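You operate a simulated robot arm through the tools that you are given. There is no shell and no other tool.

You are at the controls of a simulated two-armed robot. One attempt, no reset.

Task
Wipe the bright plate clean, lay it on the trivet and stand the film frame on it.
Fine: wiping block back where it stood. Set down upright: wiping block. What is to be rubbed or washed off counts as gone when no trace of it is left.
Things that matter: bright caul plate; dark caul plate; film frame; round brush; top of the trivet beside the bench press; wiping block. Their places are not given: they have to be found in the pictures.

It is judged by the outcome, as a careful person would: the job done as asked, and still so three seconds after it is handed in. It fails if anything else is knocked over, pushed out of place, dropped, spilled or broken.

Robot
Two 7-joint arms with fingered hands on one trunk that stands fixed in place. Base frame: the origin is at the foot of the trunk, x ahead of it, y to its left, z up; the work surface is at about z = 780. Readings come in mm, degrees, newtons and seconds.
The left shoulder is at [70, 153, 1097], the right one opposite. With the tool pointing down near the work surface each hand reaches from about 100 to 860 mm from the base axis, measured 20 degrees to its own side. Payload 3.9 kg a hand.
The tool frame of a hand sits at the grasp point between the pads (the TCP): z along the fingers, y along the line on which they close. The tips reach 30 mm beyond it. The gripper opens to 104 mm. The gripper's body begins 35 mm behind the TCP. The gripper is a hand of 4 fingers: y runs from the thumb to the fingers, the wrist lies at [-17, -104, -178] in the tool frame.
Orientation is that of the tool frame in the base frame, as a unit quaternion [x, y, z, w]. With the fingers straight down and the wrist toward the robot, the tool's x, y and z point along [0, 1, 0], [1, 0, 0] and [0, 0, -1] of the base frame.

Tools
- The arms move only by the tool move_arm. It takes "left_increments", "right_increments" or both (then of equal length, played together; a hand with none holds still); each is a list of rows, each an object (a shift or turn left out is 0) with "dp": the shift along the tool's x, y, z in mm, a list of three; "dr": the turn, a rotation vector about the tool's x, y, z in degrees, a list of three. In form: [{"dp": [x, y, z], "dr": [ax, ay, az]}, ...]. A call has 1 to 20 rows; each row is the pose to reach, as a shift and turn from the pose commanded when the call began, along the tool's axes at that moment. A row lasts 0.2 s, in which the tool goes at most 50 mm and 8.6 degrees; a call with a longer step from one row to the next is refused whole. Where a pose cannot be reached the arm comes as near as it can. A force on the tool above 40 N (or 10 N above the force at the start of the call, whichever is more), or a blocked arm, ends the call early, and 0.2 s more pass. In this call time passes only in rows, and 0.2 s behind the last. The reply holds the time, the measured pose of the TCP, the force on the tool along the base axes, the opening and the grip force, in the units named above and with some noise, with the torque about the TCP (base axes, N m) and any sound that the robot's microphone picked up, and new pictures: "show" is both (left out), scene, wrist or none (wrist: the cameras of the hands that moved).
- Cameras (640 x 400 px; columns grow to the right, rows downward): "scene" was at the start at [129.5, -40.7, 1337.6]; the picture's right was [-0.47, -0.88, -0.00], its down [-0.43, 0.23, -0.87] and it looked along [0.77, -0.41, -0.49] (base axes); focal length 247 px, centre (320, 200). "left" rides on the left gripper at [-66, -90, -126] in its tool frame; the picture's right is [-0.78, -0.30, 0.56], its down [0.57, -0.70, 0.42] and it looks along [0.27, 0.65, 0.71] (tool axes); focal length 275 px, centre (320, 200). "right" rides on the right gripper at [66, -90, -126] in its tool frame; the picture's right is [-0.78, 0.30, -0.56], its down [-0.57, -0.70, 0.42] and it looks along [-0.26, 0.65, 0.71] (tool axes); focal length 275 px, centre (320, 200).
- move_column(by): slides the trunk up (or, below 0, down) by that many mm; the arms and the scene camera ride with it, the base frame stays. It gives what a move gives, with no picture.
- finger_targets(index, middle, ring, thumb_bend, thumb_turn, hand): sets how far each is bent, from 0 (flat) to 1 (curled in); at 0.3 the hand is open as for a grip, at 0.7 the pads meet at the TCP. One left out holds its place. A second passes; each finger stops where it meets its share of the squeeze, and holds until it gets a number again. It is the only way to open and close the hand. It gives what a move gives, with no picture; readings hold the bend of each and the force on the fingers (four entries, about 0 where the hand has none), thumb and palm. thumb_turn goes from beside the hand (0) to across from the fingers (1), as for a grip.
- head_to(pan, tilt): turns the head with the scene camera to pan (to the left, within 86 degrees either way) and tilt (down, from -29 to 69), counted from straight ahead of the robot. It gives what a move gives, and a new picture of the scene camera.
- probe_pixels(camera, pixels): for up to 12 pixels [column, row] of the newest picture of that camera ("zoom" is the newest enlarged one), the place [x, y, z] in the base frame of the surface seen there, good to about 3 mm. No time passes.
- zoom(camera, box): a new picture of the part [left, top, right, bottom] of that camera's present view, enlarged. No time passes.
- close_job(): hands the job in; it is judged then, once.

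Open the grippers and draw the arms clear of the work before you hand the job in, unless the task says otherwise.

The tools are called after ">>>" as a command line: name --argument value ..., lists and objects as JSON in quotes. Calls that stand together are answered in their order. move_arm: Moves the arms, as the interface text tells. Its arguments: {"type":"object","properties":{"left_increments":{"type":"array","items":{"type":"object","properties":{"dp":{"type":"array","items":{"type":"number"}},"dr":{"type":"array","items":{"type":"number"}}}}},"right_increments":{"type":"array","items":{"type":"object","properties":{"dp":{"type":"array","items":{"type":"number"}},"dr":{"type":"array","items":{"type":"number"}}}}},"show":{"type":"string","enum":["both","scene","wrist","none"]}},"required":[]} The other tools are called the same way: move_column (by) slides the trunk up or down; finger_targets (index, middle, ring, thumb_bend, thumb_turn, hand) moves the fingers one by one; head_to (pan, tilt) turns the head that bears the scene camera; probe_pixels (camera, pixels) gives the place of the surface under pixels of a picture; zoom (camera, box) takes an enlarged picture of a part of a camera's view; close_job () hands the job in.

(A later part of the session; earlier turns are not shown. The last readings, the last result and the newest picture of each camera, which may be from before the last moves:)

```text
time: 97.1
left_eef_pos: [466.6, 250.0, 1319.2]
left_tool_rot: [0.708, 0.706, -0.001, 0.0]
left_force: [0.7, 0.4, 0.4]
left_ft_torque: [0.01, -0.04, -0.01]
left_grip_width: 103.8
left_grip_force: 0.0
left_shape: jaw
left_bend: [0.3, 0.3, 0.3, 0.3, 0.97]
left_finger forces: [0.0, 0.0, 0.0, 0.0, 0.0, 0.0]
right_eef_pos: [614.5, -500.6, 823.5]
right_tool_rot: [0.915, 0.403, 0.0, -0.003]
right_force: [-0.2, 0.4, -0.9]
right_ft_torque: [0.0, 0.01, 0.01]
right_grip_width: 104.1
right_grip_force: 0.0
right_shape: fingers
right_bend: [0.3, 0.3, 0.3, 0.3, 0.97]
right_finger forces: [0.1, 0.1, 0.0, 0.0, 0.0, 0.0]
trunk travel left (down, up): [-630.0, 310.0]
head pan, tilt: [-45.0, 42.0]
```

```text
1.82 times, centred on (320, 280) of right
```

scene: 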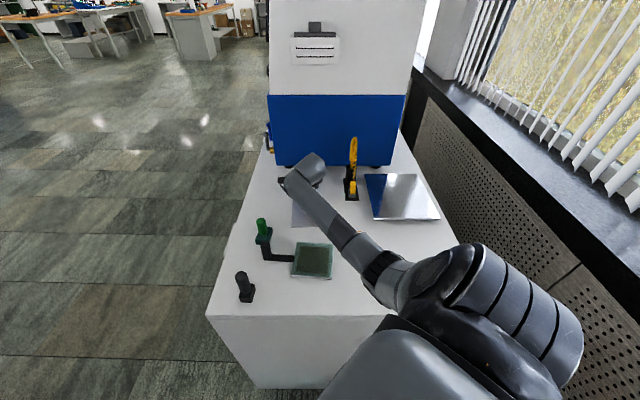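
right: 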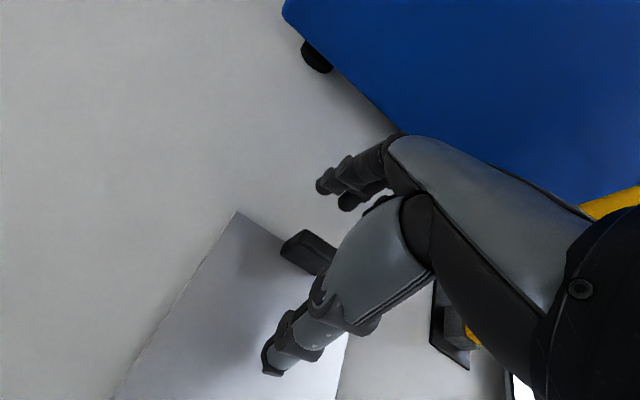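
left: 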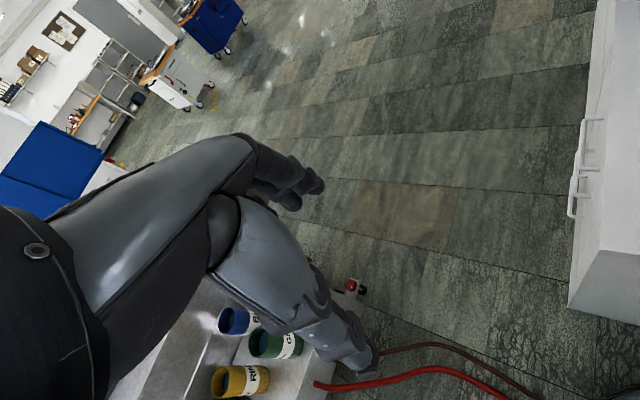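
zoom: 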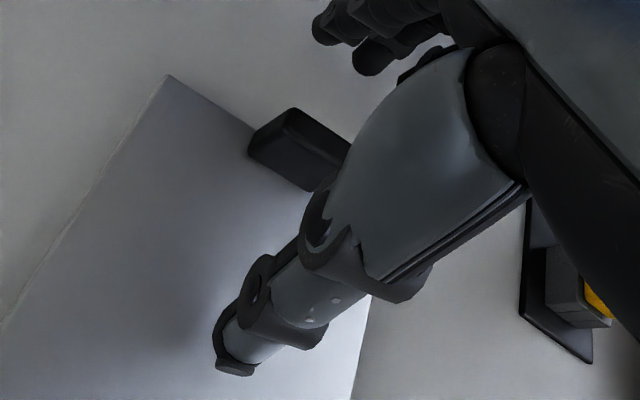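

Positioned around the knob. I close the fingers.

>>> finger_targets --hand "right" --index 0.85 --middle 0.85 --ring 0.75 --thumb_bend 0.85

>>> zoom --camera "right" --box '[220, 170, 420, 390]'

```text
time: 98.1
left_eef_pos: [465.6, 250.4, 1318.6]
left_tool_rot: [0.707, 0.707, 0.0, 0.0]
left_force: [0.6, -0.4, -0.1]
left_ft_torque: [0.0, -0.02, 0.01]
left_grip_width: 103.8
left_grip_force: 0.0
left_shape: jaw
left_bend: [0.3, 0.3, 0.3, 0.3, 0.97]
left_finger forces: [0.1, 0.0, 0.1, 0.0, 0.0, 0.0]
right_eef_pos: [613.8, -500.7, 824.6]
right_tool_rot: [0.915, 0.403, 0.0, -0.003]
right_force: [-0.2, -0.1, 0.3]
right_ft_torque: [-0.01, -0.05, 0.04]
right_grip_width: 7.9
right_grip_force: 23.4
right_shape: fingers
right_bend: [0.73, 0.73, 0.75, 0.72, 0.93]
right_finger forces: [14.7, 8.7, 0.1, 0.0, 23.8, 0.0]
trunk travel left (down, up): [-630.0, 310.0]
head pan, tilt: [-45.0, 42.0]
```

```text
1.82 times, centred on (320, 280) of right
```

zoom: 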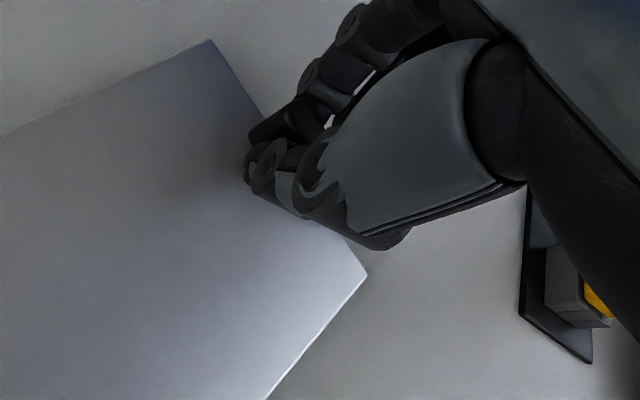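

Gripped at 7.9 mm with 23 N. I lift a little and look for droop.

>>> move_arm --right_increments '[{"dp": [0, 0, -5]}, {"dp": [0, 0, -12]}, {"dp": [0, 0, -20]}]'

>>> zoom --camera "right" --box '[80, 150, 420, 400]'

>>> zoom --camera "scene" --box '[260, 170, 360, 240]'

```text
time: 98.9
left_eef_pos: [466.7, 250.8, 1319.8]
left_tool_rot: [0.707, 0.707, 0.0, 0.0]
left_force: [-0.7, -0.4, 0.0]
left_ft_torque: [-0.03, -0.02, -0.01]
left_grip_width: 103.8
left_grip_force: 0.1
left_shape: jaw
left_bend: [0.3, 0.3, 0.3, 0.3, 0.97]
left_finger forces: [0.0, 0.1, 0.1, 0.0, 0.1, 0.1]
right_eef_pos: [614.1, -501.0, 844.1]
right_tool_rot: [0.916, 0.402, 0.0, -0.002]
right_force: [-0.5, -0.8, -2.3]
right_ft_torque: [-0.11, -0.04, -0.02]
right_grip_width: 8.2
right_grip_force: 25.5
right_shape: fingers
right_bend: [0.73, 0.74, 0.75, 0.71, 0.91]
right_finger forces: [16.8, 8.5, 0.0, 0.0, 25.7, 0.0]
trunk travel left (down, up): [-630.0, 310.0]
head pan, tilt: [-45.0, 42.0]
```

scene: 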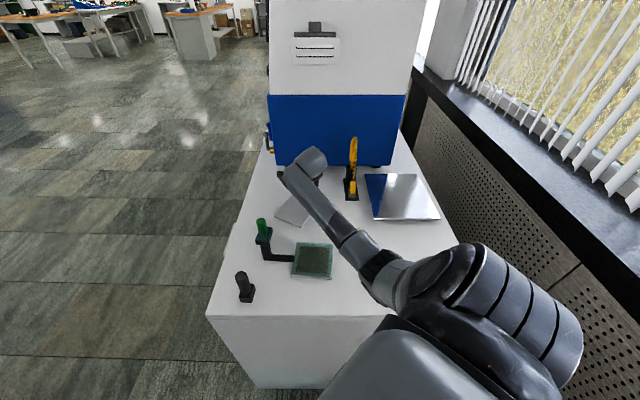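
right: 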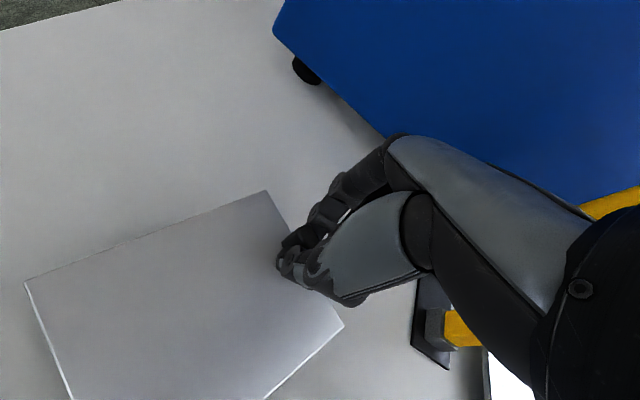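

```text
1.60 times, centred on (250, 275) of right
```

zoom: 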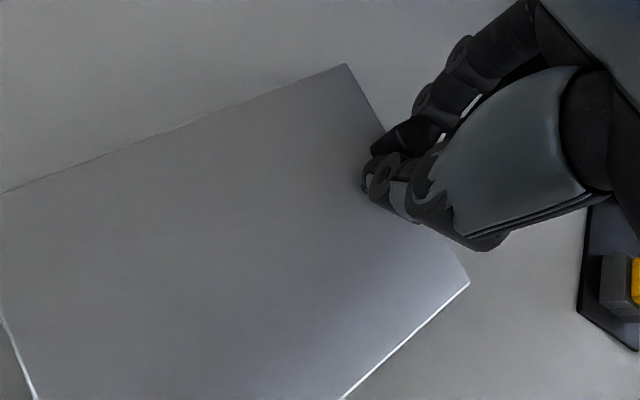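

```text
5.71 times, centred on (310, 205) of scene
```

zoom: 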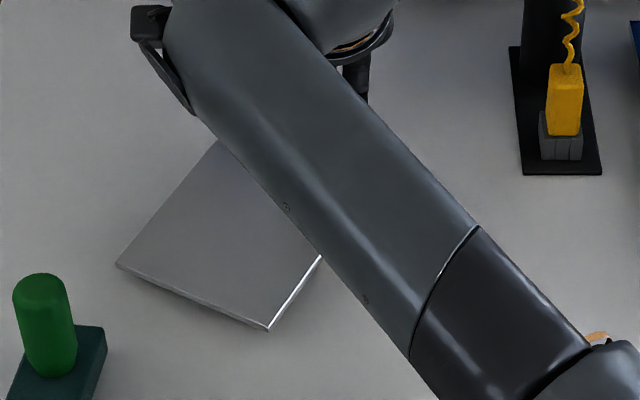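

The plate has yawed in the grip by some 20° but is light (~2 N). I probe its surface to see whether it hangs level.

>>> probe_pixels --camera "right" --pixels '[[260, 200], [35, 290], [335, 320], [80, 390], [200, 280], [250, 350], [150, 250], [150, 350], [260, 390], [270, 235], [310, 300], [100, 300]]'

```text
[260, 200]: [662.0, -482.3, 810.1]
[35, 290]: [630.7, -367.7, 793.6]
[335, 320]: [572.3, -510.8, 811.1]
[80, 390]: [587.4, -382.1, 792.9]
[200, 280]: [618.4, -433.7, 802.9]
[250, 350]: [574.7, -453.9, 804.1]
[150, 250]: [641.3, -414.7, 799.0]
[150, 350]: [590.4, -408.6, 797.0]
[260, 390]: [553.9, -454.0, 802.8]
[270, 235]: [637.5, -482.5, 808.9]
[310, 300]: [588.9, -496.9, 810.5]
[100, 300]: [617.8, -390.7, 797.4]
```

The plate hangs only ~8° down at the far end and its axis sits about 32° off the hand's yaw; that's workable. I lift it and carry it around the near side (away from the handset) toward (450,-500), turning the hand to −10°.

>>> move_arm --right_increments '[{"dp": [0, 0, -20]}, {"dp": [0, 0, -45]}, {"dp": [-14, -15, -61], "dr": [0, 0, -4]}, {"dp": [-30, -32, -61], "dr": [0, 0, -9]}, {"dp": [-46, -50, -61], "dr": [0, 0, -14]}, {"dp": [-62, -67, -61], "dr": [0, 0, -19]}, {"dp": [-79, -85, -61], "dr": [0, 0, -24]}, {"dp": [-95, -102, -61], "dr": [0, 0, -29]}, {"dp": [-112, -120, -61], "dr": [0, 0, -33]}]'

```text
time: 100.9
left_eef_pos: [464.7, 249.1, 1319.9]
left_tool_rot: [0.707, 0.708, 0.0, 0.0]
left_force: [-0.5, -0.9, 0.1]
left_ft_torque: [-0.03, -0.03, -0.02]
left_grip_width: 103.8
left_grip_force: 0.0
left_shape: jaw
left_bend: [0.3, 0.3, 0.3, 0.3, 0.97]
left_finger forces: [0.1, 0.0, 0.1, 0.0, 0.0, 0.0]
right_eef_pos: [450.4, -504.9, 904.7]
right_tool_rot: [0.763, 0.647, 0.002, -0.002]
right_force: [-0.3, 0.1, -2.2]
right_ft_torque: [-0.07, -0.06, -0.01]
right_grip_width: 7.8
right_grip_force: 26.1
right_shape: fingers
right_bend: [0.73, 0.74, 0.75, 0.71, 0.91]
right_finger forces: [16.6, 8.7, 0.1, 0.0, 25.6, 0.1]
trunk travel left (down, up): [-630.0, 310.0]
head pan, tilt: [-45.0, 42.0]
```

scene: 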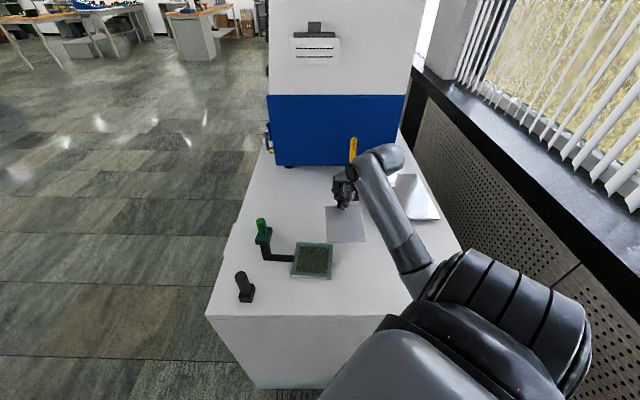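
right: 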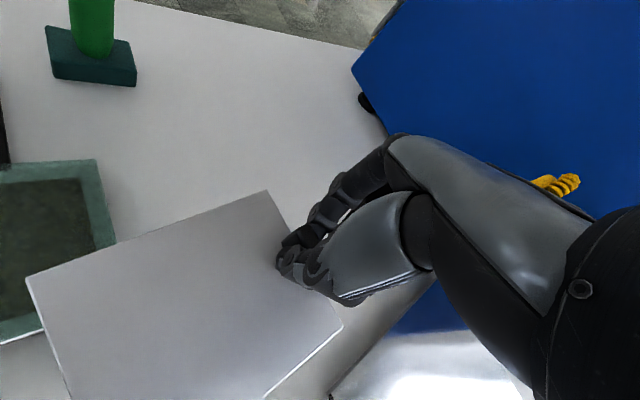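

The plate is steady and the elbow is outside. I measure the plate's pose relative to the hand.

>>> probe_pixels --camera "right" --pixels '[[262, 196], [32, 281], [337, 322], [68, 385], [265, 392], [150, 240], [200, 300], [100, 330], [300, 330], [120, 260], [200, 225], [290, 260]]'

>>> zoom --camera "scene" --box '[310, 170, 390, 250]'

>>> probe_pixels --camera "zoom" --pixels '[[240, 185], [265, 355], [390, 345], [290, 250], [330, 340], [400, 350], [250, 260]]'

```text
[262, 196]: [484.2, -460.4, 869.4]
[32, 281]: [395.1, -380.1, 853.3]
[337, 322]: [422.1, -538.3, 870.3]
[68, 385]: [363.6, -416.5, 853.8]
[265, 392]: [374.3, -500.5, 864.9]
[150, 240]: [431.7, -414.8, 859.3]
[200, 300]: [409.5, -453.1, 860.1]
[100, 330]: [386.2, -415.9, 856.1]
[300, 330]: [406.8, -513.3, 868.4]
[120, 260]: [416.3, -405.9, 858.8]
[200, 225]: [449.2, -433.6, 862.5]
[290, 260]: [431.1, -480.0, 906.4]
```

```text
5.00 times, centred on (350, 210) of scene
```

zoom: 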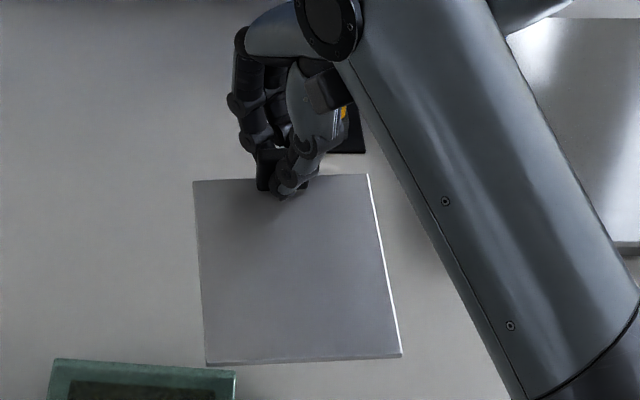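

```text
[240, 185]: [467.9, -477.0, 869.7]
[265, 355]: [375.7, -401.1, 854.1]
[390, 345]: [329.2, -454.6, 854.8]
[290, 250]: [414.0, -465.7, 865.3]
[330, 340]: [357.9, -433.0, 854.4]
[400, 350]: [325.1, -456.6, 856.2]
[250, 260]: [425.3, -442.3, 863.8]
```

The plate is level sideways and droops 7.5° along its axis; axis yaw −41°. I raise 80 and move to (350,-620), then lower the trunk 80 for better reach to the trivet.

>>> move_arm --right_increments '[{"dp": [-10, -8, -25]}, {"dp": [-30, -20, -50]}, {"dp": [-55, -35, -70]}, {"dp": [-80, -50, -80]}, {"dp": [-105, -65, -80]}, {"dp": [-130, -80, -80]}]' --show "none"

>>> move_column --by -80

>>> head_to --pan -52 --tilt 42

```text
time: 102.3
left_eef_pos: [465.5, 249.8, 1318.9]
left_tool_rot: [0.707, 0.707, 0.001, 0.001]
left_force: [-0.1, 0.5, 0.0]
left_ft_torque: [0.01, -0.01, -0.03]
left_grip_width: 103.6
left_grip_force: 0.1
left_shape: jaw
left_bend: [0.3, 0.3, 0.3, 0.3, 0.97]
left_finger forces: [0.1, 0.1, 0.0, 0.0, 0.1, 0.1]
right_eef_pos: [349.0, -619.5, 984.4]
right_tool_rot: [0.763, 0.646, 0.001, -0.003]
right_force: [-0.7, 0.4, -2.2]
right_ft_torque: [-0.06, -0.13, 0.02]
right_grip_width: 8.5
right_grip_force: 25.5
right_shape: fingers
right_bend: [0.73, 0.74, 0.75, 0.71, 0.91]
right_finger forces: [16.7, 8.9, 0.0, 0.0, 26.0, 0.0]
trunk travel left (down, up): [-630.0, 310.0]
head pan, tilt: [-45.0, 42.0]
```

```text
time: 103.5
left_eef_pos: [465.1, 250.6, 1238.6]
left_tool_rot: [0.707, 0.707, 0.0, 0.0]
left_force: [0.7, 0.5, 0.5]
left_ft_torque: [0.01, 0.02, -0.02]
left_grip_width: 103.6
left_grip_force: 0.0
left_shape: jaw
left_bend: [0.3, 0.3, 0.3, 0.3, 0.97]
left_finger forces: [0.1, 0.0, 0.0, 0.1, 0.1, 0.0]
right_eef_pos: [349.3, -617.9, 905.7]
right_tool_rot: [0.763, 0.646, 0.001, -0.003]
right_force: [0.8, 0.0, -2.3]
right_ft_torque: [-0.09, -0.1, -0.01]
right_grip_width: 8.1
right_grip_force: 25.8
right_shape: fingers
right_bend: [0.73, 0.74, 0.75, 0.71, 0.91]
right_finger forces: [16.8, 8.8, 0.0, 0.0, 25.9, 0.0]
trunk travel left (down, up): [-550.0, 390.0]
head pan, tilt: [-45.0, 42.0]
```

```text
time: 104.2
left_eef_pos: [466.3, 250.9, 1239.2]
left_tool_rot: [0.707, 0.707, 0.0, 0.0]
left_force: [-0.5, -0.6, 0.5]
left_ft_torque: [-0.01, -0.01, 0.02]
left_grip_width: 103.8
left_grip_force: 0.0
left_shape: jaw
left_bend: [0.3, 0.3, 0.3, 0.3, 0.97]
left_finger forces: [0.0, 0.0, 0.0, 0.1, 0.1, 0.0]
right_eef_pos: [348.2, -617.2, 904.8]
right_tool_rot: [0.763, 0.646, 0.002, -0.003]
right_force: [-0.6, -0.1, -2.7]
right_ft_torque: [-0.08, -0.11, 0.0]
right_grip_width: 8.2
right_grip_force: 26.1
right_shape: fingers
right_bend: [0.73, 0.74, 0.75, 0.71, 0.91]
right_finger forces: [16.8, 8.9, 0.0, 0.1, 26.0, 0.0]
trunk travel left (down, up): [-550.0, 390.0]
head pan, tilt: [-52.0, 42.0]
```

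scene: 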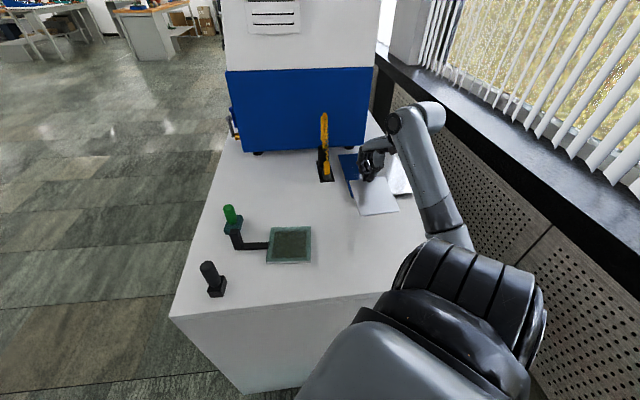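

Good. I move over the trivet to (398,-780) and tilt the hand ~7° so the plate becomes level.

>>> move_arm --right_increments '[{"dp": [-30, 15, 0]}, {"dp": [-60, 30, 0], "dr": [1.5, 1, 0]}, {"dp": [-90, 45, 0], "dr": [3, 2, 0]}, {"dp": [-121, 60, 0], "dr": [4.5, 3, 0]}, {"dp": [-152, 75, 0], "dr": [6, 3.8, 0]}]'

```text
time: 105.4
left_eef_pos: [468.1, 249.9, 1238.3]
left_tool_rot: [0.707, 0.707, -0.001, -0.001]
left_force: [-0.1, -0.2, -0.1]
left_ft_torque: [0.01, 0.01, 0.0]
left_grip_width: 103.7
left_grip_force: 0.0
left_shape: jaw
left_bend: [0.3, 0.3, 0.3, 0.3, 0.97]
left_finger forces: [0.0, 0.1, 0.1, 0.0, 0.0, 0.1]
right_eef_pos: [400.4, -779.4, 905.8]
right_tool_rot: [0.762, 0.645, -0.008, -0.064]
right_force: [0.3, -1.1, -3.3]
right_ft_torque: [-0.06, -0.12, -0.02]
right_grip_width: 8.2
right_grip_force: 25.4
right_shape: fingers
right_bend: [0.73, 0.74, 0.75, 0.71, 0.91]
right_finger forces: [16.6, 8.7, 0.0, 0.1, 25.3, 0.0]
trunk travel left (down, up): [-550.0, 390.0]
head pan, tilt: [-52.0, 42.0]
```

scene: 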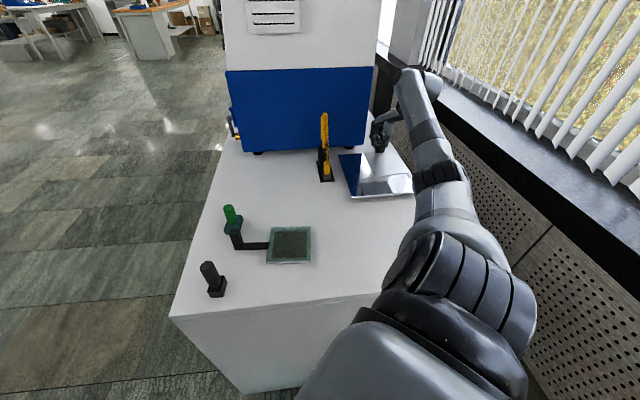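
right: 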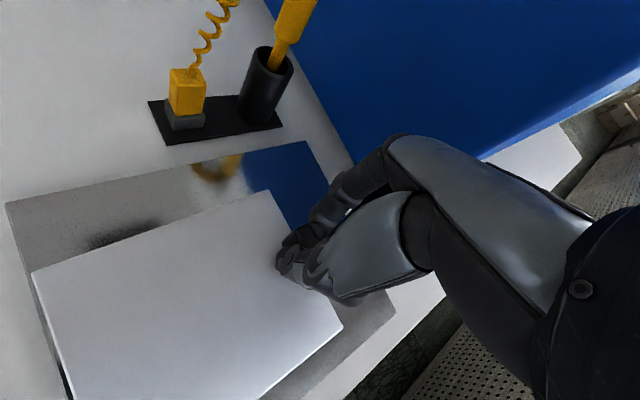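

The plate is over the trivet. I probe plate and trivet corners to align before lowering.

>>> probe_pixels --camera "right" --pixels '[[268, 198], [36, 275], [338, 324], [75, 392], [12, 206], [305, 146], [390, 315], [55, 320], [268, 392], [150, 250], [200, 300], [320, 345]]'

```text
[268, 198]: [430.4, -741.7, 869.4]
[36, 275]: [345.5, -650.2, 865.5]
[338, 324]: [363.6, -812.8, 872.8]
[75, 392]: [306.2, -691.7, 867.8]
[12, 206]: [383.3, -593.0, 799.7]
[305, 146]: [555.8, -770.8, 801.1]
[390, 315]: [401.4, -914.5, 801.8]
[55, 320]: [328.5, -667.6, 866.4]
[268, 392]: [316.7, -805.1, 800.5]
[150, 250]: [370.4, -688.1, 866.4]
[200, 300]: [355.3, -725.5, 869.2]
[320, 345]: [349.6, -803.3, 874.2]
```

Plate centre is ~(354,-731), aligned within 2° of the trivet. I shift it 20 mm further from the handset and lower to just above the trivet.

>>> move_arm --right_increments '[{"dp": [-7, -6, 10]}, {"dp": [-14, -12, 20]}, {"dp": [-15, -11.5, 35]}, {"dp": [-16.4, -10.7, 50.5]}]'

>>> probe_pixels --camera "right" --pixels '[[268, 198], [36, 275], [338, 324], [75, 392], [150, 250], [200, 300], [12, 206], [240, 210], [50, 310]]'

```text
time: 106.4
left_eef_pos: [466.3, 250.1, 1239.7]
left_tool_rot: [0.707, 0.707, 0.0, 0.0]
left_force: [-0.2, -0.5, 0.3]
left_ft_torque: [-0.02, -0.02, 0.03]
left_grip_width: 103.7
left_grip_force: 0.1
left_shape: jaw
left_bend: [0.3, 0.3, 0.3, 0.3, 0.97]
left_finger forces: [0.1, 0.0, 0.0, 0.0, 0.0, 0.1]
right_eef_pos: [380.6, -792.6, 854.0]
right_tool_rot: [0.762, 0.645, -0.008, -0.064]
right_force: [0.2, -0.1, -2.6]
right_ft_torque: [-0.1, -0.13, -0.01]
right_grip_width: 7.9
right_grip_force: 26.2
right_shape: fingers
right_bend: [0.73, 0.74, 0.75, 0.71, 0.91]
right_finger forces: [16.6, 8.8, 0.1, 0.1, 25.4, 0.0]
trunk travel left (down, up): [-550.0, 390.0]
head pan, tilt: [-52.0, 42.0]
```

scene: 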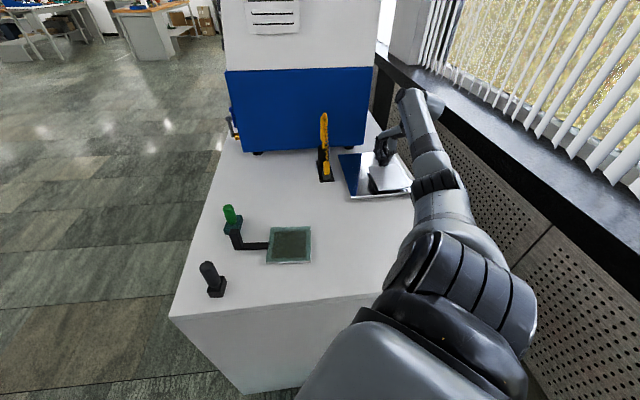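
right: 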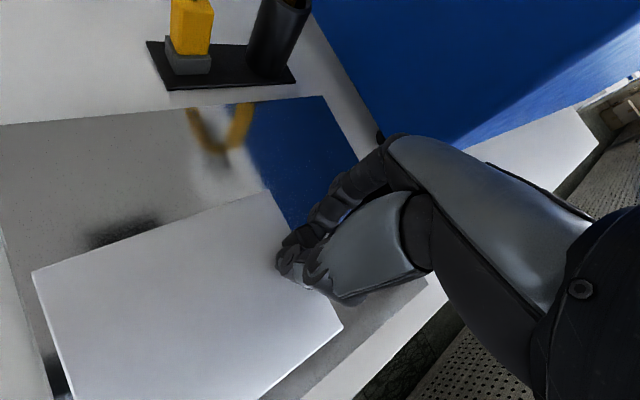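

```text
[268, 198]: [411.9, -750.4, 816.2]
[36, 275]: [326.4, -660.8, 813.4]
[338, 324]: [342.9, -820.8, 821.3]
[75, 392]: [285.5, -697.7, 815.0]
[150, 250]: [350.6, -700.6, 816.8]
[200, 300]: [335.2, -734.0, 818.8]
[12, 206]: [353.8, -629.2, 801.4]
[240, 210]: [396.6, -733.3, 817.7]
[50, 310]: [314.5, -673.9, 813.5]
```

The plate is 5–12 mm above the trivet, centred safely inside. I lower slowly to contact.

>>> move_arm --right_increments '[{"dp": [-0.3, 0.4, 4]}, {"dp": [-0.4, 0.7, 6]}, {"dp": [-0.6, 0.9, 8]}, {"dp": [-0.7, 1.1, 10]}]'

>>> probe_pixels --camera "right" --pixels '[[268, 198], [36, 275], [338, 324], [75, 392], [150, 250], [200, 300], [240, 210], [50, 310]]'

```text
time: 107.4
left_eef_pos: [466.3, 249.7, 1239.0]
left_tool_rot: [0.707, 0.707, -0.001, 0.0]
left_force: [1.0, -0.7, -0.4]
left_ft_torque: [-0.02, 0.01, -0.02]
left_grip_width: 103.5
left_grip_force: 0.0
left_shape: jaw
left_bend: [0.3, 0.3, 0.3, 0.3, 0.97]
left_finger forces: [0.0, 0.1, 0.1, 0.0, 0.0, 0.0]
right_eef_pos: [380.6, -791.8, 844.7]
right_tool_rot: [0.762, 0.645, -0.007, -0.065]
right_force: [0.7, -0.5, -2.2]
right_ft_torque: [-0.03, -0.07, -0.01]
right_grip_width: 8.0
right_grip_force: 24.7
right_shape: fingers
right_bend: [0.73, 0.74, 0.75, 0.71, 0.91]
right_finger forces: [16.4, 8.1, 0.0, 0.1, 24.5, 0.0]
trunk travel left (down, up): [-550.0, 390.0]
head pan, tilt: [-52.0, 42.0]
```

scene: 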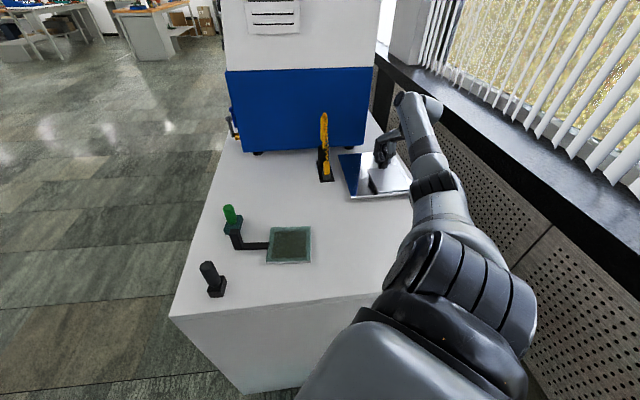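
right: 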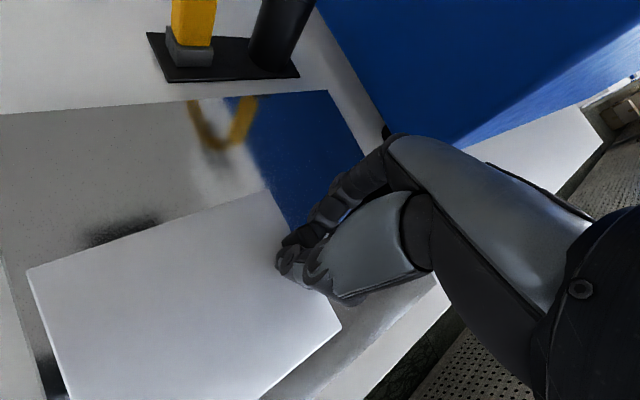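

```text
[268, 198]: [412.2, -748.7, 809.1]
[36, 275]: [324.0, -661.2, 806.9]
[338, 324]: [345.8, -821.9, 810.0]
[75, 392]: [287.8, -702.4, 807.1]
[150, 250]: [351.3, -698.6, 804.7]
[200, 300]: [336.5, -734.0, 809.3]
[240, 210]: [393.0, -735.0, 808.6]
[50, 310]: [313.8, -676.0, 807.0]
```

Nearly resting. A few more millimetres down.

>>> move_arm --right_increments '[{"dp": [-0.1, 0.1, 1.5]}, {"dp": [-0.2, 0.3, 3]}, {"dp": [-0.3, 0.4, 4]}]' --show "none"

```text
time: 108.2
left_eef_pos: [465.6, 250.2, 1239.5]
left_tool_rot: [0.707, 0.707, 0.0, 0.0]
left_force: [-0.5, 1.0, -0.4]
left_ft_torque: [0.03, 0.0, 0.03]
left_grip_width: 103.9
left_grip_force: 0.0
left_shape: jaw
left_bend: [0.3, 0.3, 0.3, 0.3, 0.97]
left_finger forces: [0.0, 0.1, 0.0, 0.0, 0.1, 0.1]
right_eef_pos: [379.2, -789.9, 841.9]
right_tool_rot: [0.762, 0.645, -0.007, -0.063]
right_force: [0.5, -0.3, 2.4]
right_ft_torque: [0.0, -0.05, 0.01]
right_grip_width: 8.0
right_grip_force: 24.6
right_shape: fingers
right_bend: [0.73, 0.74, 0.75, 0.72, 0.91]
right_finger forces: [16.7, 8.9, 0.0, 0.1, 24.5, 0.0]
trunk travel left (down, up): [-550.0, 390.0]
head pan, tilt: [-52.0, 42.0]
```

The plate is resting (2.4 N). I open the hand moderately and rise straight up.

>>> finger_targets --hand "right" --index 0.5 --middle 0.5 --ring 0.5 --thumb_bend 0.5

>>> move_arm --right_increments '[{"dp": [0.7, -1, -10]}, {"dp": [2, -3, -30]}, {"dp": [4, -6, -60]}]'

```text
time: 109.2
left_eef_pos: [464.5, 250.7, 1239.4]
left_tool_rot: [0.707, 0.707, -0.001, -0.001]
left_force: [0.4, -0.4, -0.1]
left_ft_torque: [0.01, -0.02, 0.03]
left_grip_width: 103.5
left_grip_force: 0.1
left_shape: jaw
left_bend: [0.3, 0.3, 0.3, 0.3, 0.97]
left_finger forces: [0.0, 0.0, 0.0, 0.1, 0.0, 0.1]
right_eef_pos: [379.3, -790.1, 841.7]
right_tool_rot: [0.762, 0.645, -0.008, -0.064]
right_force: [-0.6, 0.3, 1.8]
right_ft_torque: [-0.03, -0.03, -0.01]
right_grip_width: 53.1
right_grip_force: 1.2
right_shape: fingers
right_bend: [0.5, 0.51, 0.5, 0.5, 0.97]
right_finger forces: [0.0, 1.7, 0.0, 0.0, 0.0, 0.0]
trunk travel left (down, up): [-550.0, 390.0]
head pan, tilt: [-52.0, 42.0]
```

```text
time: 110.0
left_eef_pos: [465.6, 250.8, 1239.1]
left_tool_rot: [0.707, 0.707, -0.001, 0.0]
left_force: [-0.1, 0.2, 0.3]
left_ft_torque: [-0.01, 0.01, 0.01]
left_grip_width: 103.8
left_grip_force: 0.1
left_shape: jaw
left_bend: [0.3, 0.3, 0.3, 0.3, 0.97]
left_finger forces: [0.1, 0.0, 0.0, 0.1, 0.1, 0.1]
right_eef_pos: [379.1, -788.7, 900.0]
right_tool_rot: [0.761, 0.645, -0.008, -0.064]
right_force: [-0.3, -0.3, -1.0]
right_ft_torque: [0.0, -0.01, 0.02]
right_grip_width: 53.0
right_grip_force: 0.1
right_shape: fingers
right_bend: [0.5, 0.5, 0.5, 0.5, 0.97]
right_finger forces: [0.1, 0.1, 0.0, 0.0, 0.1, 0.1]
trunk travel left (down, up): [-550.0, 390.0]
head pan, tilt: [-52.0, 42.0]
```

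scene: 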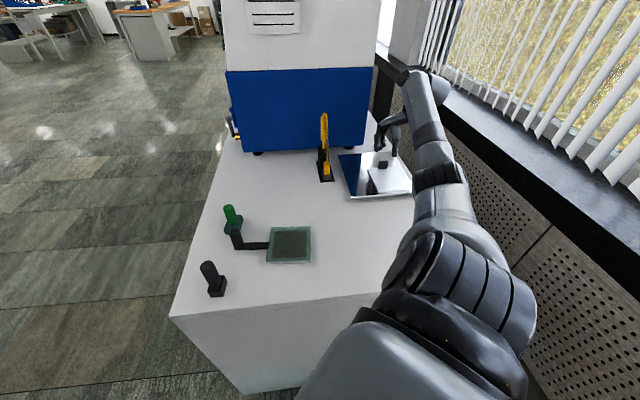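
right: 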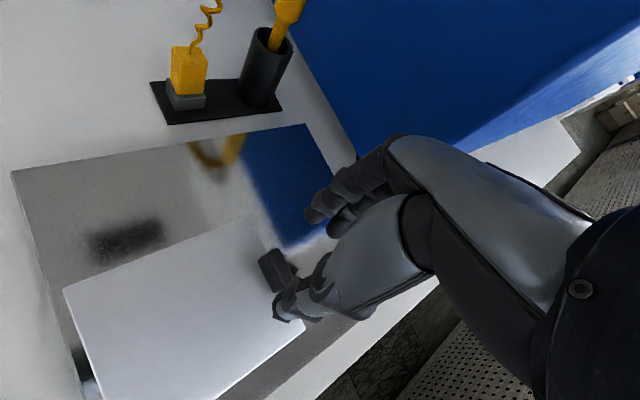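

The plate is on the trivet. I zoom to confirm it's clean and record its corners.

>>> zoom --camera "right" --box '[10, 120, 350, 400]'

>>> probe_pixels --camera "right" --pixels '[[258, 228], [68, 290], [302, 318], [105, 392], [225, 390], [150, 300], [200, 320], [280, 265], [16, 174], [305, 130], [190, 100], [205, 105]]'

```text
1.43 times, centred on (180, 260) of right
```

zoom: 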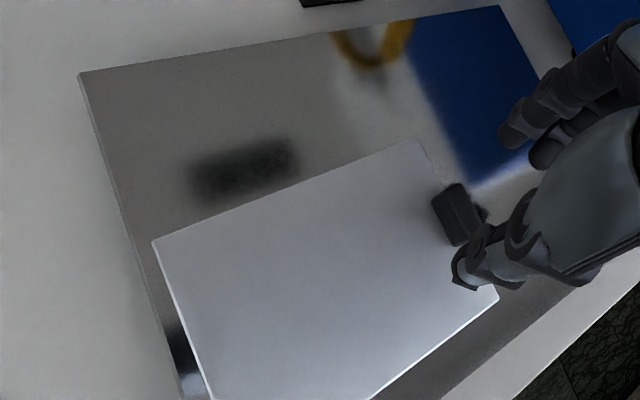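

```text
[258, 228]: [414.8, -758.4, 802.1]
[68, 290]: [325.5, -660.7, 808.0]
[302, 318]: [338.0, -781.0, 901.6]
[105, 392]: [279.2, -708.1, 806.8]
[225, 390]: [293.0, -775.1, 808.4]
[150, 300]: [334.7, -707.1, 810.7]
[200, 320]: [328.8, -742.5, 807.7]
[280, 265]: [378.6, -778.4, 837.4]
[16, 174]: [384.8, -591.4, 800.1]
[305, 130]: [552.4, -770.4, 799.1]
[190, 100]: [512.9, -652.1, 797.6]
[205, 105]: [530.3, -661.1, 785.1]
```

The plate lies flat and clean on the trivet (centre ≈(334,-741)). I draw the hand back the same way, undoing the tilt, toward the film frame.

>>> move_arm --right_increments '[{"dp": [0, 0, -40], "dr": [-2, -1.3, 0]}, {"dp": [10, -10, -80], "dr": [-4, -2.6, 0]}, {"dp": [45, -30, -90], "dr": [-6, -3.8, 0]}, {"dp": [85, -50, -95], "dr": [-6, -3.8, 0]}, {"dp": [125, -65, -100], "dr": [-6, -3.8, 0]}, {"dp": [165, -65, -100], "dr": [-6, -3.8, 0]}, {"dp": [205, -50, -100], "dr": [-6, -3.8, 0]}, {"dp": [245, -35, -100], "dr": [-6, -3.8, 0]}, {"dp": [285, -15, -100], "dr": [-6, -3.8, 0]}]'

```text
time: 112.0
left_eef_pos: [466.9, 251.7, 1236.9]
left_tool_rot: [0.707, 0.707, -0.001, 0.001]
left_force: [0.5, -0.2, -0.1]
left_ft_torque: [-0.02, 0.02, -0.03]
left_grip_width: 103.5
left_grip_force: 0.2
left_shape: jaw
left_bend: [0.3, 0.3, 0.3, 0.3, 0.97]
left_finger forces: [0.0, 0.1, 0.0, 0.0, 0.0, 0.0]
right_eef_pos: [422.6, -516.2, 1022.6]
right_tool_rot: [0.763, 0.646, 0.001, -0.002]
right_force: [-0.1, -0.4, -0.1]
right_ft_torque: [-0.02, 0.01, -0.03]
right_grip_width: 53.3
right_grip_force: 0.1
right_shape: fingers
right_bend: [0.5, 0.5, 0.5, 0.5, 0.97]
right_finger forces: [0.0, 0.0, 0.0, 0.0, 0.1, 0.0]
trunk travel left (down, up): [-550.0, 390.0]
head pan, tilt: [-52.0, 42.0]
```

scene: 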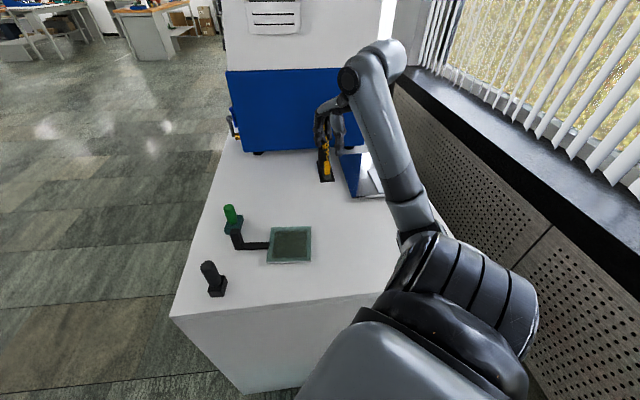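
right: 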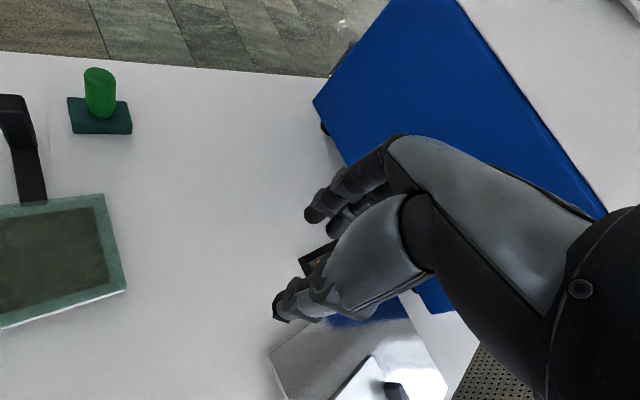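

I raise the trunk 80 mm again for the pick side and move over the frame with yaw about +41°.

>>> move_column --by 80

>>> move_arm --right_increments '[{"dp": [27, 2, 10], "dr": [0, 0, -7.2]}, {"dp": [54, 4, 20], "dr": [0, 0, -14.4]}, {"dp": [82, 7, 35], "dr": [0, 0, -21.6]}, {"dp": [109, 9, 50], "dr": [0, 0, -28.8]}, {"dp": [136, 11, 65], "dr": [0, 0, -36]}, {"dp": [164, 14, 85], "dr": [0, 0, -43.2]}, {"dp": [191, 16, 102], "dr": [0, 0, -50.4]}]'

```text
time: 113.2
left_eef_pos: [465.4, 250.9, 1318.5]
left_tool_rot: [0.707, 0.707, -0.001, -0.001]
left_force: [-0.4, -0.8, 0.8]
left_ft_torque: [0.02, -0.03, 0.0]
left_grip_width: 103.9
left_grip_force: 0.1
left_shape: jaw
left_bend: [0.3, 0.3, 0.3, 0.3, 0.97]
left_finger forces: [0.1, 0.0, 0.0, 0.0, 0.0, 0.0]
right_eef_pos: [423.2, -518.0, 1103.3]
right_tool_rot: [0.763, 0.646, 0.002, -0.002]
right_force: [0.3, -0.3, -0.1]
right_ft_torque: [-0.01, -0.02, 0.01]
right_grip_width: 53.1
right_grip_force: 0.0
right_shape: fingers
right_bend: [0.5, 0.5, 0.5, 0.5, 0.97]
right_finger forces: [0.0, 0.1, 0.1, 0.0, 0.0, 0.1]
trunk travel left (down, up): [-630.0, 310.0]
head pan, tilt: [-52.0, 42.0]
```

```text
time: 114.8
left_eef_pos: [465.5, 250.0, 1318.9]
left_tool_rot: [0.707, 0.707, 0.0, 0.0]
left_force: [0.4, 0.5, -0.8]
left_ft_torque: [-0.01, 0.04, -0.03]
left_grip_width: 103.7
left_grip_force: 0.0
left_shape: jaw
left_bend: [0.3, 0.3, 0.3, 0.3, 0.97]
left_finger forces: [0.1, 0.0, 0.0, 0.1, 0.1, 0.1]
right_eef_pos: [471.2, -331.2, 1001.6]
right_tool_rot: [0.414, 0.91, 0.001, -0.002]
right_force: [0.9, 0.9, -0.1]
right_ft_torque: [-0.01, 0.0, 0.02]
right_grip_width: 53.4
right_grip_force: 0.0
right_shape: fingers
right_bend: [0.5, 0.5, 0.5, 0.5, 0.97]
right_finger forces: [0.0, 0.0, 0.0, 0.1, 0.0, 0.0]
trunk travel left (down, up): [-630.0, 310.0]
head pan, tilt: [-52.0, 42.0]
```

scene: 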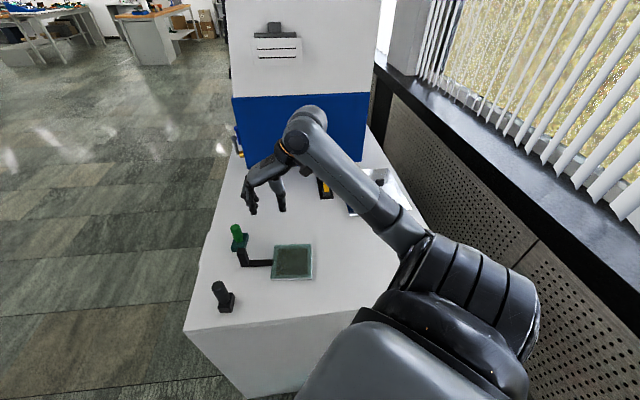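
right: 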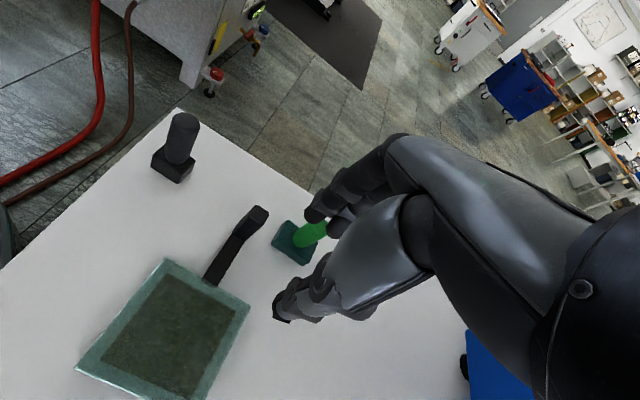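

Good view of frame and post. I zoom and probe the post and the stack.

>>> zoom --camera "right" --box '[70, 195, 280, 400]'

>>> zoom --camera "right" --box '[190, 195, 280, 295]'

>>> probe_pixels --camera "zoom" --pixels '[[370, 55], [428, 75], [405, 110], [360, 85], [390, 85], [340, 110], [330, 150], [310, 180], [270, 280], [250, 330], [300, 140], [390, 130]]'

```text
1.95 times, centred on (175, 298) of right
```

zoom: 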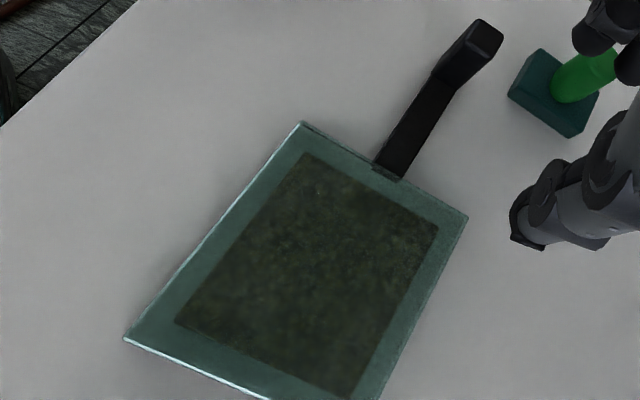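

```text
4.00 times, centred on (235, 245) of right
```

zoom: 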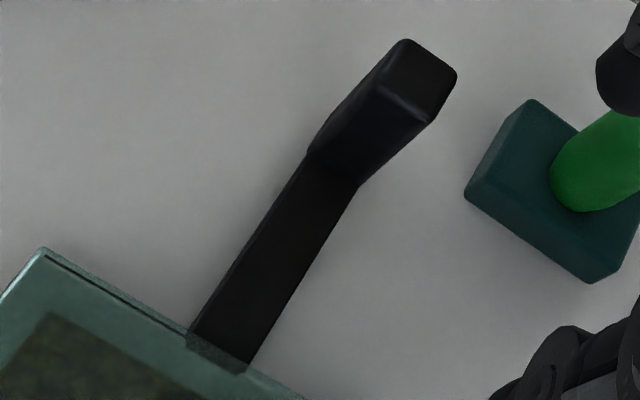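

```text
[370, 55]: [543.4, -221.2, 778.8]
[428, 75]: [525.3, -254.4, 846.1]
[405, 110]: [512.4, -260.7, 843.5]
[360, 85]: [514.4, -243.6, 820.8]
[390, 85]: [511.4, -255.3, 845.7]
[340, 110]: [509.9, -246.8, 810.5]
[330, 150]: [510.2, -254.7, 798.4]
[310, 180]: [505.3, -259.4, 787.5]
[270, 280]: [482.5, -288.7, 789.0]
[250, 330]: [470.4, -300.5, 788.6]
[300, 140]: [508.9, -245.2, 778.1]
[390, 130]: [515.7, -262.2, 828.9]
```

>>> probe_pixels --camera "zoom" --pixels '[[405, 48], [449, 77], [430, 113], [388, 90], [420, 80], [415, 65], [440, 90], [400, 75], [313, 150], [355, 180], [195, 330], [240, 365]]'

```text
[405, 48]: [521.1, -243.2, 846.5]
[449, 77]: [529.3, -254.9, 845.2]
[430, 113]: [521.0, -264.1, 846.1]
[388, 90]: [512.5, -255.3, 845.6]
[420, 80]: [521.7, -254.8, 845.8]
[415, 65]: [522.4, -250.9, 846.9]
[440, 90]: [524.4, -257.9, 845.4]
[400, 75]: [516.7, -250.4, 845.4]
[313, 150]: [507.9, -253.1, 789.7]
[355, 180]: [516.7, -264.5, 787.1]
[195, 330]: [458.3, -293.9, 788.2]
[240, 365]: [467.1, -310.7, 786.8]
```

The post is about 16×14 mm, centre (521,-254.5), top z 846. I curl the ring finger away (to clear the wiping block) and move above the post.

>>> finger_targets --hand "right" --index 0.5 --middle 0.5 --ring 1.0 --thumb_bend 0.5

>>> move_arm --right_increments '[{"dp": [7, 29, 20]}, {"dp": [14, 58, 45]}, {"dp": [21, 88, 75]}, {"dp": [21, 88, 105]}]'

>>> zoom --camera "right" --box '[200, 160, 420, 340]'

```text
time: 115.8
left_eef_pos: [465.6, 250.6, 1319.9]
left_tool_rot: [0.707, 0.707, 0.0, 0.0]
left_force: [0.0, -0.5, 0.6]
left_ft_torque: [-0.02, 0.01, 0.0]
left_grip_width: 103.4
left_grip_force: 0.1
left_shape: jaw
left_bend: [0.3, 0.3, 0.3, 0.3, 0.97]
left_finger forces: [0.0, 0.0, 0.0, 0.0, 0.0, 0.0]
right_eef_pos: [469.9, -332.4, 1000.8]
right_tool_rot: [0.415, 0.91, 0.002, -0.003]
right_force: [0.8, 0.2, -0.3]
right_ft_torque: [-0.02, -0.01, 0.02]
right_grip_width: 53.2
right_grip_force: 0.0
right_shape: fingers
right_bend: [0.5, 0.5, 1.0, 0.5, 0.97]
right_finger forces: [0.1, 0.0, 0.0, 0.1, 0.0, 0.0]
trunk travel left (down, up): [-630.0, 310.0]
head pan, tilt: [-52.0, 42.0]
```

```text
time: 116.8
left_eef_pos: [465.7, 250.2, 1319.3]
left_tool_rot: [0.707, 0.708, 0.0, 0.0]
left_force: [0.5, -0.2, 0.8]
left_ft_torque: [0.01, 0.02, -0.02]
left_grip_width: 103.6
left_grip_force: 0.0
left_shape: jaw
left_bend: [0.3, 0.3, 0.3, 0.3, 0.97]
left_finger forces: [0.1, 0.1, 0.0, 0.0, 0.0, 0.0]
right_eef_pos: [520.5, -257.0, 898.2]
right_tool_rot: [0.416, 0.91, 0.002, -0.001]
right_force: [-0.2, -0.9, -0.9]
right_ft_torque: [0.0, 0.01, -0.01]
right_grip_width: 53.2
right_grip_force: 0.0
right_shape: fingers
right_bend: [0.5, 0.5, 1.0, 0.5, 0.97]
right_finger forces: [0.1, 0.1, 0.0, 0.0, 0.0, 0.1]
trunk travel left (down, up): [-630.0, 310.0]
head pan, tilt: [-52.0, 42.0]
```

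scene: 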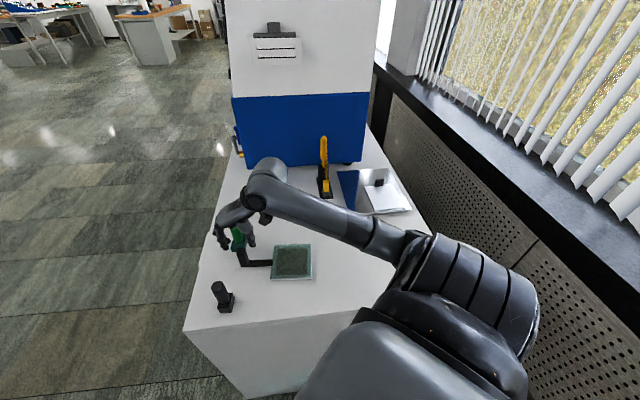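
right: 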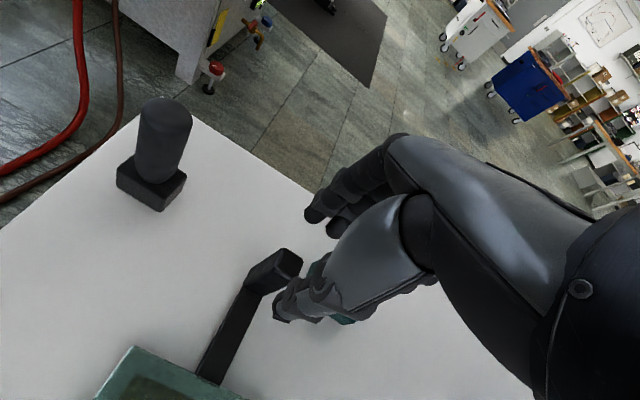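

```text
2.22 times, centred on (310, 250) of right
```

zoom: 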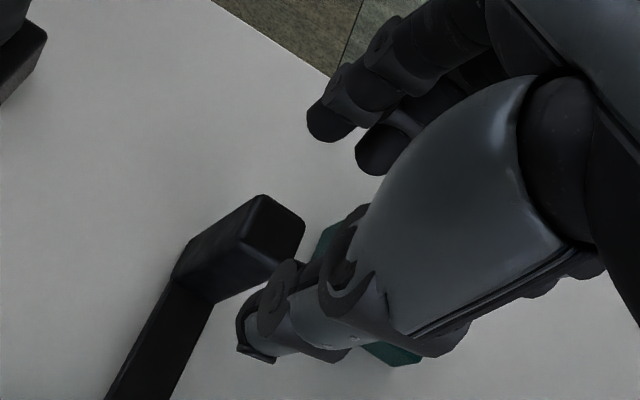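

I probe thumb and fingertip positions against the post before descending.

>>> probe_pixels --camera "zoom" --pixels '[[250, 335], [265, 300], [290, 285], [325, 120], [375, 155], [270, 225], [290, 235], [250, 250], [400, 352], [255, 350], [300, 340]]'

```text
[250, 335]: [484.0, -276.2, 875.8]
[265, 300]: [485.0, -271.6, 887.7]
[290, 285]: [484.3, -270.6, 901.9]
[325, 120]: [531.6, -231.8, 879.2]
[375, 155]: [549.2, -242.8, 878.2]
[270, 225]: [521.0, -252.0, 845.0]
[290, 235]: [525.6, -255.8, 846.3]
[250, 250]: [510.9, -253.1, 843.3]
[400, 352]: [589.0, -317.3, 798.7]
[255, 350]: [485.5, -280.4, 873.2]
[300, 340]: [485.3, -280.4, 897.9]
```

Clearances are fine. I descend to z≈824 so the pads cover the upper post without touching the bar.

>>> move_arm --right_increments '[{"dp": [0, 0, 25]}, {"dp": [0, 0, 50]}, {"dp": [0, 0, 66]}, {"dp": [0, 0, 73]}]'

>>> finger_targets --hand "right" --thumb_bend 0.62

>>> zoom --camera "right" --box '[200, 160, 420, 340]'

```text
time: 117.8
left_eef_pos: [466.1, 251.5, 1318.3]
left_tool_rot: [0.707, 0.707, 0.0, 0.0]
left_force: [0.6, -0.4, 0.9]
left_ft_torque: [-0.01, 0.01, 0.01]
left_grip_width: 103.5
left_grip_force: 0.1
left_shape: jaw
left_bend: [0.3, 0.3, 0.3, 0.3, 0.97]
left_finger forces: [0.1, 0.0, 0.0, 0.0, 0.0, 0.0]
right_eef_pos: [521.3, -256.7, 824.2]
right_tool_rot: [0.416, 0.91, 0.002, -0.003]
right_force: [-0.7, 0.0, -0.1]
right_ft_torque: [0.02, -0.01, -0.01]
right_grip_width: 53.4
right_grip_force: 0.1
right_shape: fingers
right_bend: [0.5, 0.5, 1.0, 0.5, 0.97]
right_finger forces: [0.0, 0.0, 0.0, 0.0, 0.0, 0.1]
trunk travel left (down, up): [-630.0, 310.0]
head pan, tilt: [-52.0, 42.0]
```

scene: 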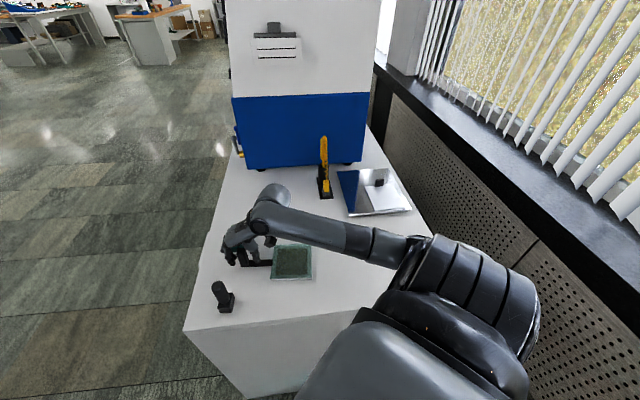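
right: 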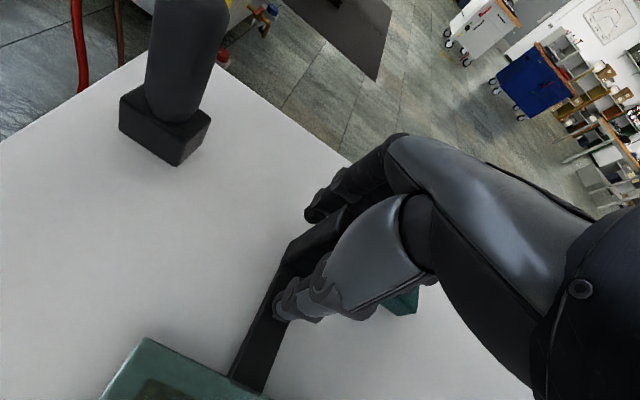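

```text
time: 118.8
left_eef_pos: [466.1, 250.0, 1318.4]
left_tool_rot: [0.708, 0.707, 0.0, 0.001]
left_force: [-0.2, -0.7, 0.6]
left_ft_torque: [0.02, 0.0, 0.01]
left_grip_width: 103.5
left_grip_force: 0.1
left_shape: jaw
left_bend: [0.3, 0.3, 0.3, 0.3, 0.97]
left_finger forces: [0.0, 0.0, 0.0, 0.0, 0.0, 0.1]
right_eef_pos: [521.0, -257.7, 823.6]
right_tool_rot: [0.416, 0.909, 0.002, -0.001]
right_force: [-0.3, 0.4, 0.5]
right_ft_torque: [-0.02, 0.0, 0.02]
right_grip_width: 38.6
right_grip_force: 0.0
right_shape: fingers
right_bend: [0.5, 0.5, 1.0, 0.62, 0.97]
right_finger forces: [0.0, 0.1, 0.1, 0.0, 0.0, 0.0]
trunk travel left (down, up): [-630.0, 310.0]
head pan, tilt: [-52.0, 42.0]
```

```text
2.22 times, centred on (310, 250) of right
```

zoom: 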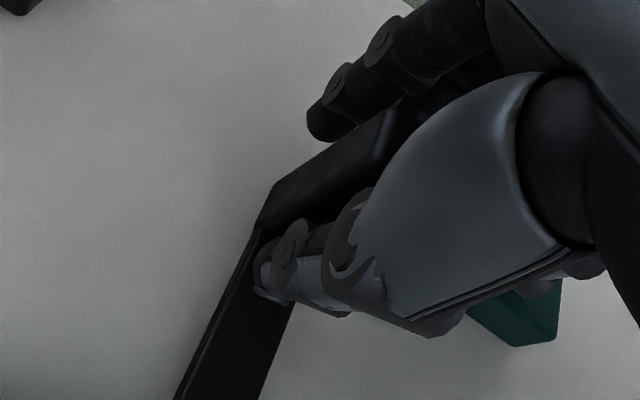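

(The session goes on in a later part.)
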